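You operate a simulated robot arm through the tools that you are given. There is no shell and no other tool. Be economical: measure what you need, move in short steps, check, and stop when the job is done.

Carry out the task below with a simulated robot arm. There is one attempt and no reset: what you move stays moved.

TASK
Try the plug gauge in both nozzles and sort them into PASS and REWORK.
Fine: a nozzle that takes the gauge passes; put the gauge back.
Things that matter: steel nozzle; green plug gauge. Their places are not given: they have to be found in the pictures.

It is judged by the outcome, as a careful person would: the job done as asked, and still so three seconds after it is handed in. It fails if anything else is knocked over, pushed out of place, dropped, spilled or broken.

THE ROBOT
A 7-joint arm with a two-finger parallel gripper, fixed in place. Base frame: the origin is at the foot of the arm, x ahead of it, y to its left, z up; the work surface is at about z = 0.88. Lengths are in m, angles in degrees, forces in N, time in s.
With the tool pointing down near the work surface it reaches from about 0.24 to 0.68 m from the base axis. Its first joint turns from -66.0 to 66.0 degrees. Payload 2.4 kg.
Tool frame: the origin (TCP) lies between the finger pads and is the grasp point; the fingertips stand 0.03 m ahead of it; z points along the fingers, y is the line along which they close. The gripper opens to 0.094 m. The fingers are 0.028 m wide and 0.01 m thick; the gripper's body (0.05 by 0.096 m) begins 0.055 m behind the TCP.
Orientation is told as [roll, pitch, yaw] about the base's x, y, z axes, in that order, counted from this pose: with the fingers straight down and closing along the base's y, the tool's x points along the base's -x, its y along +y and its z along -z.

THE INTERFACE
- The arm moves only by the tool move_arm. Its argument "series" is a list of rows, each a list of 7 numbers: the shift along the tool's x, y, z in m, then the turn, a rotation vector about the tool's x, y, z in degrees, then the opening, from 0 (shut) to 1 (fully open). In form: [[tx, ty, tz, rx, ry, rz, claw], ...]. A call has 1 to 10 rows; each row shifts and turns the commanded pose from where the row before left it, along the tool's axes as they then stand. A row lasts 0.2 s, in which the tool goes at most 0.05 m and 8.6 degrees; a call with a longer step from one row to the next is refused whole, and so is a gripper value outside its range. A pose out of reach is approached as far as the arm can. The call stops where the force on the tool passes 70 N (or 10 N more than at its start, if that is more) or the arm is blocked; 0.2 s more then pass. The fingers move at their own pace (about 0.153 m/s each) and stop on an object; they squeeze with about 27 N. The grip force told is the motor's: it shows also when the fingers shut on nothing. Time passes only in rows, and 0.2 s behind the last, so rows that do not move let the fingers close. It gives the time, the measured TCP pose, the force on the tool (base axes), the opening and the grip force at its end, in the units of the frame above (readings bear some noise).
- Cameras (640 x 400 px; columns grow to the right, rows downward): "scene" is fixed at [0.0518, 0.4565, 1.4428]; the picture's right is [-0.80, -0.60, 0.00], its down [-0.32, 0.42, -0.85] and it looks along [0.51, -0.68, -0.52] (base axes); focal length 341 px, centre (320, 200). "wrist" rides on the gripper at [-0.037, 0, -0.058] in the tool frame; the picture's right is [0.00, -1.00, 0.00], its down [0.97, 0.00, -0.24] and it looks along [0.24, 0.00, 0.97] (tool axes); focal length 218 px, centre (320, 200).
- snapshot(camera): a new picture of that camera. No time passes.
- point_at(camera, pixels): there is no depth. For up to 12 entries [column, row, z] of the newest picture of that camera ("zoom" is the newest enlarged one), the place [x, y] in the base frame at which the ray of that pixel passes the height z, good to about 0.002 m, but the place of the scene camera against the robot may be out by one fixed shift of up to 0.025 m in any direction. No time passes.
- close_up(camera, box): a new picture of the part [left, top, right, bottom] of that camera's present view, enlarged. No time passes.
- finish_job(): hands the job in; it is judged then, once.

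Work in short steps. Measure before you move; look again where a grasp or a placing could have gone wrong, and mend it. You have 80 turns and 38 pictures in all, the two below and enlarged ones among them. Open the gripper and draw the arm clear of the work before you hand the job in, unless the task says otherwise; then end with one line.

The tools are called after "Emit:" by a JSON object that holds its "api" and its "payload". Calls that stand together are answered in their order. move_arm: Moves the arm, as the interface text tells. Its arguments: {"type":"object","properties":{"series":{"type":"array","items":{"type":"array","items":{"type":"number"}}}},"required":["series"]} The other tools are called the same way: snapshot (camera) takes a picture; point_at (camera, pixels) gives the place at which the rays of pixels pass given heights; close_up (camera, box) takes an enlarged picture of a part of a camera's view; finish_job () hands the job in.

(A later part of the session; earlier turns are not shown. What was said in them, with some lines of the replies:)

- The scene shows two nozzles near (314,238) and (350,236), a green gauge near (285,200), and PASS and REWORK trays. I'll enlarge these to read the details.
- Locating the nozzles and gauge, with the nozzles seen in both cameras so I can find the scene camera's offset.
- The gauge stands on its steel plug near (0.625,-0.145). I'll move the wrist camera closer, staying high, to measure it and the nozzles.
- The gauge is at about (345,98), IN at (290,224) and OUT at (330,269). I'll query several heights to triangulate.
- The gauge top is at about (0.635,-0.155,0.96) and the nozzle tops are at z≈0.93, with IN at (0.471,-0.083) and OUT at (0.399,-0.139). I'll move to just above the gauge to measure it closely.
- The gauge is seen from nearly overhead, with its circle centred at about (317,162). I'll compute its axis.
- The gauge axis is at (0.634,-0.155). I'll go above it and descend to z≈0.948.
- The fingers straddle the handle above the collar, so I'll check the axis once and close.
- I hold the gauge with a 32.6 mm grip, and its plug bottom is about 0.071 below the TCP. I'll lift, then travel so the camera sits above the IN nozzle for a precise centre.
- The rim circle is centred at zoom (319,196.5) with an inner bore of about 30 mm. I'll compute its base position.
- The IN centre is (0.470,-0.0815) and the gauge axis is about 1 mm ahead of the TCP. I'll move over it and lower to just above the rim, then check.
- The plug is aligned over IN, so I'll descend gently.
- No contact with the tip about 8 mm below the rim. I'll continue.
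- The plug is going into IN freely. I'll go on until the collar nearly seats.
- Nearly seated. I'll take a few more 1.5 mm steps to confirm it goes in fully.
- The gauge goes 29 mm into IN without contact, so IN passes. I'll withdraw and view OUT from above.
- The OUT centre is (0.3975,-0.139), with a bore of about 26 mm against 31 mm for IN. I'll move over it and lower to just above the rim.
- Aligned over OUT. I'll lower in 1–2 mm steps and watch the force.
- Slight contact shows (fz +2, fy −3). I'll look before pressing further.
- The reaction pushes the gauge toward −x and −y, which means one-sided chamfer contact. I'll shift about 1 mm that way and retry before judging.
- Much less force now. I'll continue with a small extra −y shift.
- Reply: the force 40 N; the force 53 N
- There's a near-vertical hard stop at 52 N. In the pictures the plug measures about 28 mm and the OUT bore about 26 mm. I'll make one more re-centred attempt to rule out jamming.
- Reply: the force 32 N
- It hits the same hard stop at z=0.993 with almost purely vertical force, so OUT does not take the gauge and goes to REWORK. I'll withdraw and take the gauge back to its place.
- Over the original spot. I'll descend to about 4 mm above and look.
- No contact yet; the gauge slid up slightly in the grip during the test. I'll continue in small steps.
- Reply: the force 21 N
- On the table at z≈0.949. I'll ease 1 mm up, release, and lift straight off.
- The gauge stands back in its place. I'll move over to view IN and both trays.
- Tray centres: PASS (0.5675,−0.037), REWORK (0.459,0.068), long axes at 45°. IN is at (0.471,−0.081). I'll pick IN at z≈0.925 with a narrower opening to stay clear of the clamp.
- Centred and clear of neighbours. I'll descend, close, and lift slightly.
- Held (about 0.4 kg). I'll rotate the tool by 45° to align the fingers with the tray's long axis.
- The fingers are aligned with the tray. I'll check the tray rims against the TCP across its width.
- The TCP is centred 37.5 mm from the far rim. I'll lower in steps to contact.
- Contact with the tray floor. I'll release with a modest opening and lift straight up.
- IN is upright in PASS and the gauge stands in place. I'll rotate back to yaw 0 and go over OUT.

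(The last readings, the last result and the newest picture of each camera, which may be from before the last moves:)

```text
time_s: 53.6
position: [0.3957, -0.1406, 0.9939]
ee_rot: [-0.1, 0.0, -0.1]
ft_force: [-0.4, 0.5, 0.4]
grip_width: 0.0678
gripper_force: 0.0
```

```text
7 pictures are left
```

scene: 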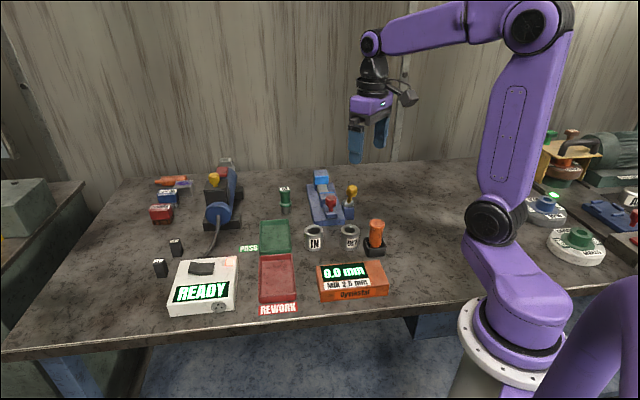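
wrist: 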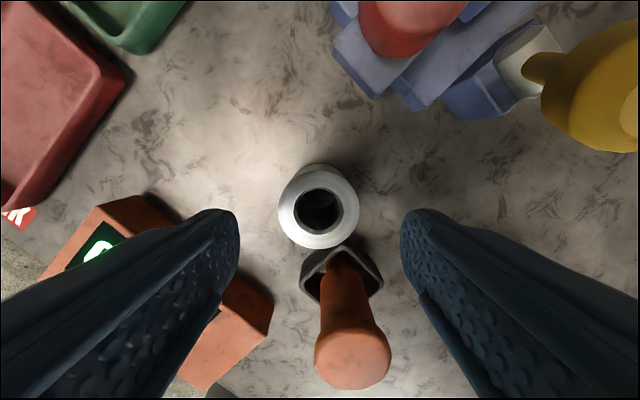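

Emit:
{"api": "point_at", "payload": {"camera": "wrist", "pixels": [[318, 208, 0.93], [272, 300, 0.91], [148, 195, 0.91], [318, 250, 0.91], [322, 345, 0.97]]}}

```text
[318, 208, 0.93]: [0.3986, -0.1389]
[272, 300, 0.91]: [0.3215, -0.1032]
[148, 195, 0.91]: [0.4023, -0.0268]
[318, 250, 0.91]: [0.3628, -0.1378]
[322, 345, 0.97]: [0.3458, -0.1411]
```

OUT is at (0.398,−0.139), and the holder edge (x≈0.365) is clear of the fingers. I'll descend and grasp.

Emit:
{"api": "move_arm", "payload": {"series": [[-0.002, 0.001, 0.02, 0, 0, 0, 0.72], [0, 0, 0.025, 0, 0, 0, 0.72], [0, 0, 0.02, 0, 0, 0, 0.72], [0, 0, 0, 0, 0, 0, 0.72], [0, 0, 0, 0, 0, 0, 0.5], [0, 0, 0, 0, 0, 0, 0.35], [0, 0, 0, 0, 0, 0, 0.3]]}}

Emit:
{"api": "move_arm", "payload": {"series": [[0, 0, -0.01, 0, 0, 0, 0.3], [0, 0, -0.03, 0, 0, 0, 0.3], [0, 0, -0.04, 0, 0, 0, 0.3], [0, 0, -0.03, 0, 0, 0, 0.3], [0, 0, 0, 0, 0, 0, 0.3]]}}

```text
time_s: 55.2
position: [0.4007, -0.1375, 0.9292]
ee_rot: [0.0, 0.1, 0.0]
ft_force: [0.2, -0.7, 0.2]
grip_width: 0.0481
gripper_force: 27.3
```

```text
time_s: 56.4
position: [0.4019, -0.1371, 1.0388]
ee_rot: [0.0, 0.0, 0.1]
ft_force: [-0.8, -0.7, -5.0]
grip_width: 0.048
gripper_force: 27.7
```

Held. I'll rotate 45° and travel over the REWORK tray.

Emit:
{"api": "move_arm", "payload": {"series": [[0, 0, 0, 0, 0, -7.5, 0.3], [0, 0, 0, 0, 0, -7.5, 0.3], [0, 0, 0, 0, 0, -7.5, 0.3], [0, 0, 0, 0, 0, -7.5, 0.3], [0, 0, 0, 0, 0, -7.5, 0.3], [0, 0, 0, 0, 0, -7.5, 0.3], [0, 0, 0, 0, 0, 0, 0.3]]}}

Emit:
{"api": "move_arm", "payload": {"series": [[-0.037, 0.0209, 0, 0, 0, 0, 0.3], [-0.037, 0.0209, 0, 0, 0, 0, 0.3], [-0.037, 0.0209, 0, 0, 0, 0, 0.3], [-0.037, 0.0209, 0, 0, 0, 0, 0.3], [-0.037, 0.0209, 0, 0, 0, 0, 0.3], [0, 0, 0.03, 0, 0, 0, 0.3], [0, 0, 0.03, 0, 0, 0, 0.3], [0, 0, 0, 0, 0, 0, 0.3]]}}

Emit:
{"api": "snapshot", "payload": {"camera": "wrist"}}

```text
time_s: 58.0
position: [0.4022, -0.138, 1.0372]
ee_rot: [0.0, 0.0, 45.1]
ft_force: [0.4, -0.3, -4.8]
grip_width: 0.048
gripper_force: 27.1
```

```text
time_s: 59.8
position: [0.4597, 0.0669, 0.9782]
ee_rot: [0.0, 0.0, 44.9]
ft_force: [-0.5, 0.7, -5.6]
grip_width: 0.0482
gripper_force: 26.8
```

```text
6 pictures are left
```

wrist: 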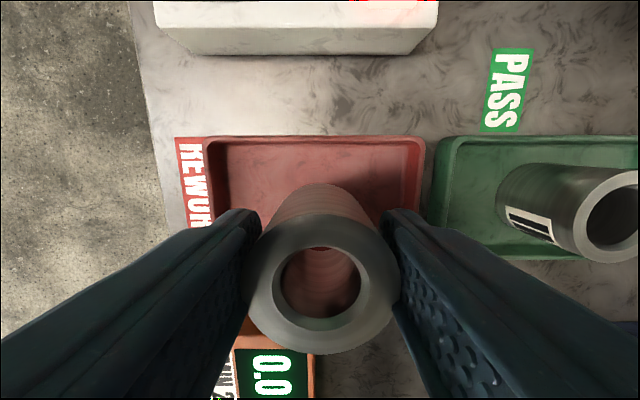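

Emit:
{"api": "point_at", "payload": {"camera": "wrist", "pixels": [[320, 137, 0.9], [208, 140, 0.9], [424, 140, 0.9]]}}

```text
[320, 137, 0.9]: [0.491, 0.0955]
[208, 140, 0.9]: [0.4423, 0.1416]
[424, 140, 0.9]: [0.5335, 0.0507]
```

The far rim is 42 mm away and the nozzle sits about 3 mm back in the grip, so I'll shift 6.5 mm forward and lower to contact.

Emit:
{"api": "move_arm", "payload": {"series": [[-0.0065, 0.001, 0, 0, 0, 0, 0.3], [0, 0, 0.02, 0, 0, 0, 0.3], [0, 0, 0.016, 0, 0, 0, 0.3], [0, 0, 0.005, 0, 0, 0, 0.3], [0, 0, 0, 0, 0, 0, 0.3]]}}

Emit:
{"api": "move_arm", "payload": {"series": [[0, 0, 0.0015, 0, 0, 0, 0.3], [0, 0, 0, 0, 0, 0, 0.3]]}}

Emit:
{"api": "move_arm", "payload": {"series": [[0, 0, 0.0015, 0, 0, 0, 0.3], [0, 0, 0, 0, 0, 0, 0.3]]}}

```text
time_s: 61.0
position: [0.4631, 0.0722, 0.9367]
ee_rot: [0.1, 0.0, 45.0]
ft_force: [-0.8, 0.9, -5.5]
grip_width: 0.048
gripper_force: 26.6
```

```text
time_s: 61.6
position: [0.4633, 0.0713, 0.9354]
ee_rot: [-0.1, 0.0, 45.0]
ft_force: [-0.7, -0.3, -5.1]
grip_width: 0.0481
gripper_force: 27.1
```

```text
time_s: 62.2
position: [0.4642, 0.074, 0.9346]
ee_rot: [0.1, 0.1, 45.0]
ft_force: [-0.3, 0.1, -5.2]
grip_width: 0.0479
gripper_force: 26.7
```

Emit:
{"api": "move_arm", "payload": {"series": [[0, 0, 0.0015, 0, 0, 0, 0.3], [0, 0, 0, 0, 0, 0, 0.3]]}}

Emit:
{"api": "close_up", "payload": {"camera": "scene", "box": [240, 210, 340, 310]}}

```text
time_s: 62.8
position: [0.463, 0.0739, 0.9332]
ee_rot: [0.0, 0.0, 45.0]
ft_force: [0.1, -0.3, -5.4]
grip_width: 0.048
gripper_force: 27.2
```

```text
4.00 times, centred on (290, 260) of scene
```

zoom: 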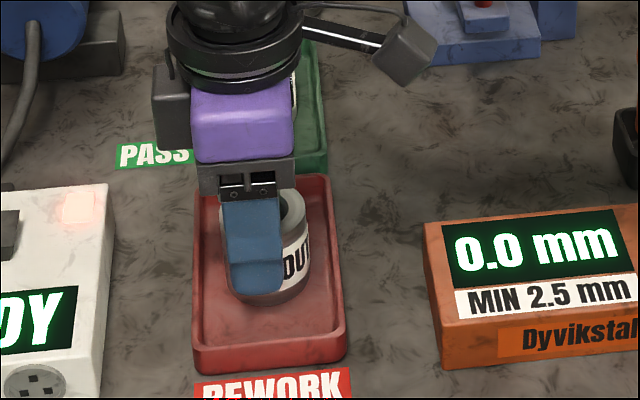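

The nozzle is well inside the tray. I'll take the last bit to contact.

Emit:
{"api": "move_arm", "payload": {"series": [[0, 0, 0.001, 0, 0, 0, 0.3], [0, 0, 0, 0, 0, 0, 0.3]]}}

Emit:
{"api": "move_arm", "payload": {"series": [[0, 0, 0.001, 0, 0, 0, 0.3], [0, 0, 0, 0, 0, 0, 0.3]]}}

```text
time_s: 63.4
position: [0.4637, 0.0731, 0.9315]
ee_rot: [-0.1, -0.2, 45.0]
ft_force: [-5.6, 1.0, 21.0]
grip_width: 0.048
gripper_force: 27.2
```

```text
time_s: 64.0
position: [0.4624, 0.0716, 0.9317]
ee_rot: [0.0, 0.0, 45.0]
ft_force: [-7.9, 1.2, 23.2]
grip_width: 0.0479
gripper_force: 27.1
```

Seated. I'll ease off, release, lift straight up and draw clear.

Emit:
{"api": "move_arm", "payload": {"series": [[0, 0, -0.0015, 0, 0, 0, 0.3], [0, 0, 0, 0, 0, 0, 0.55], [0, 0, 0, 0, 0, 0, 0.7], [0, 0, 0, 0, 0, 0, 0.7], [0, 0, -0.03, 0, 0, 0, 0.7], [0, 0, -0.045, 0, 0, 0, 0.7], [0, 0, -0.045, 0, 0, 0, 0.7], [0, 0, -0.045, 0, 0, 0, 0.7], [0, 0, -0.045, 0, 0, 0, 1], [0, 0, 0, 0, 0, 0, 1]]}}

Emit:
{"api": "snapshot", "payload": {"camera": "scene"}}

Emit:
{"api": "snapshot", "payload": {"camera": "wrist"}}

```text
time_s: 66.2
position: [0.4629, 0.0698, 1.1416]
ee_rot: [0.1, 0.0, 45.0]
ft_force: [-0.2, -0.7, -0.4]
grip_width: 0.0942
gripper_force: 0.1
```

```text
4 pictures are left
```

scene: 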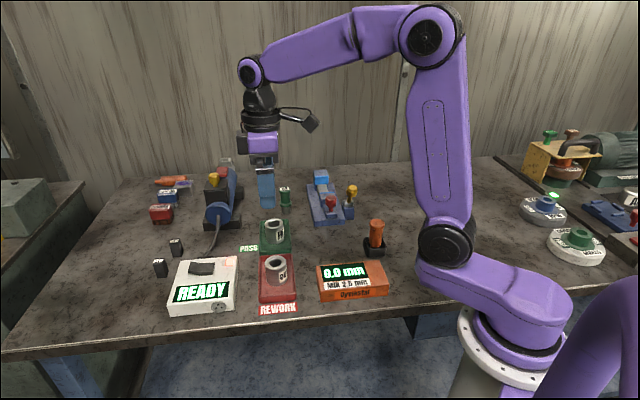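

```text
3 pictures are left
```

wrist: 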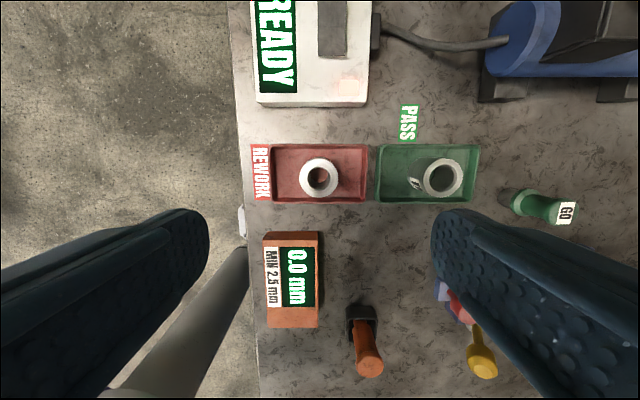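

Both nozzles stand upright in their trays, the gauge stands in its original place and the arm is clear. I'm handing in.

Emit:
{"api": "finish_job", "payload": {}}

```text
The job is handed in.
```

The IN nozzle took the gauge and is in PASS, the OUT nozzle did not and is in REWORK, and the gauge is back where it stood.
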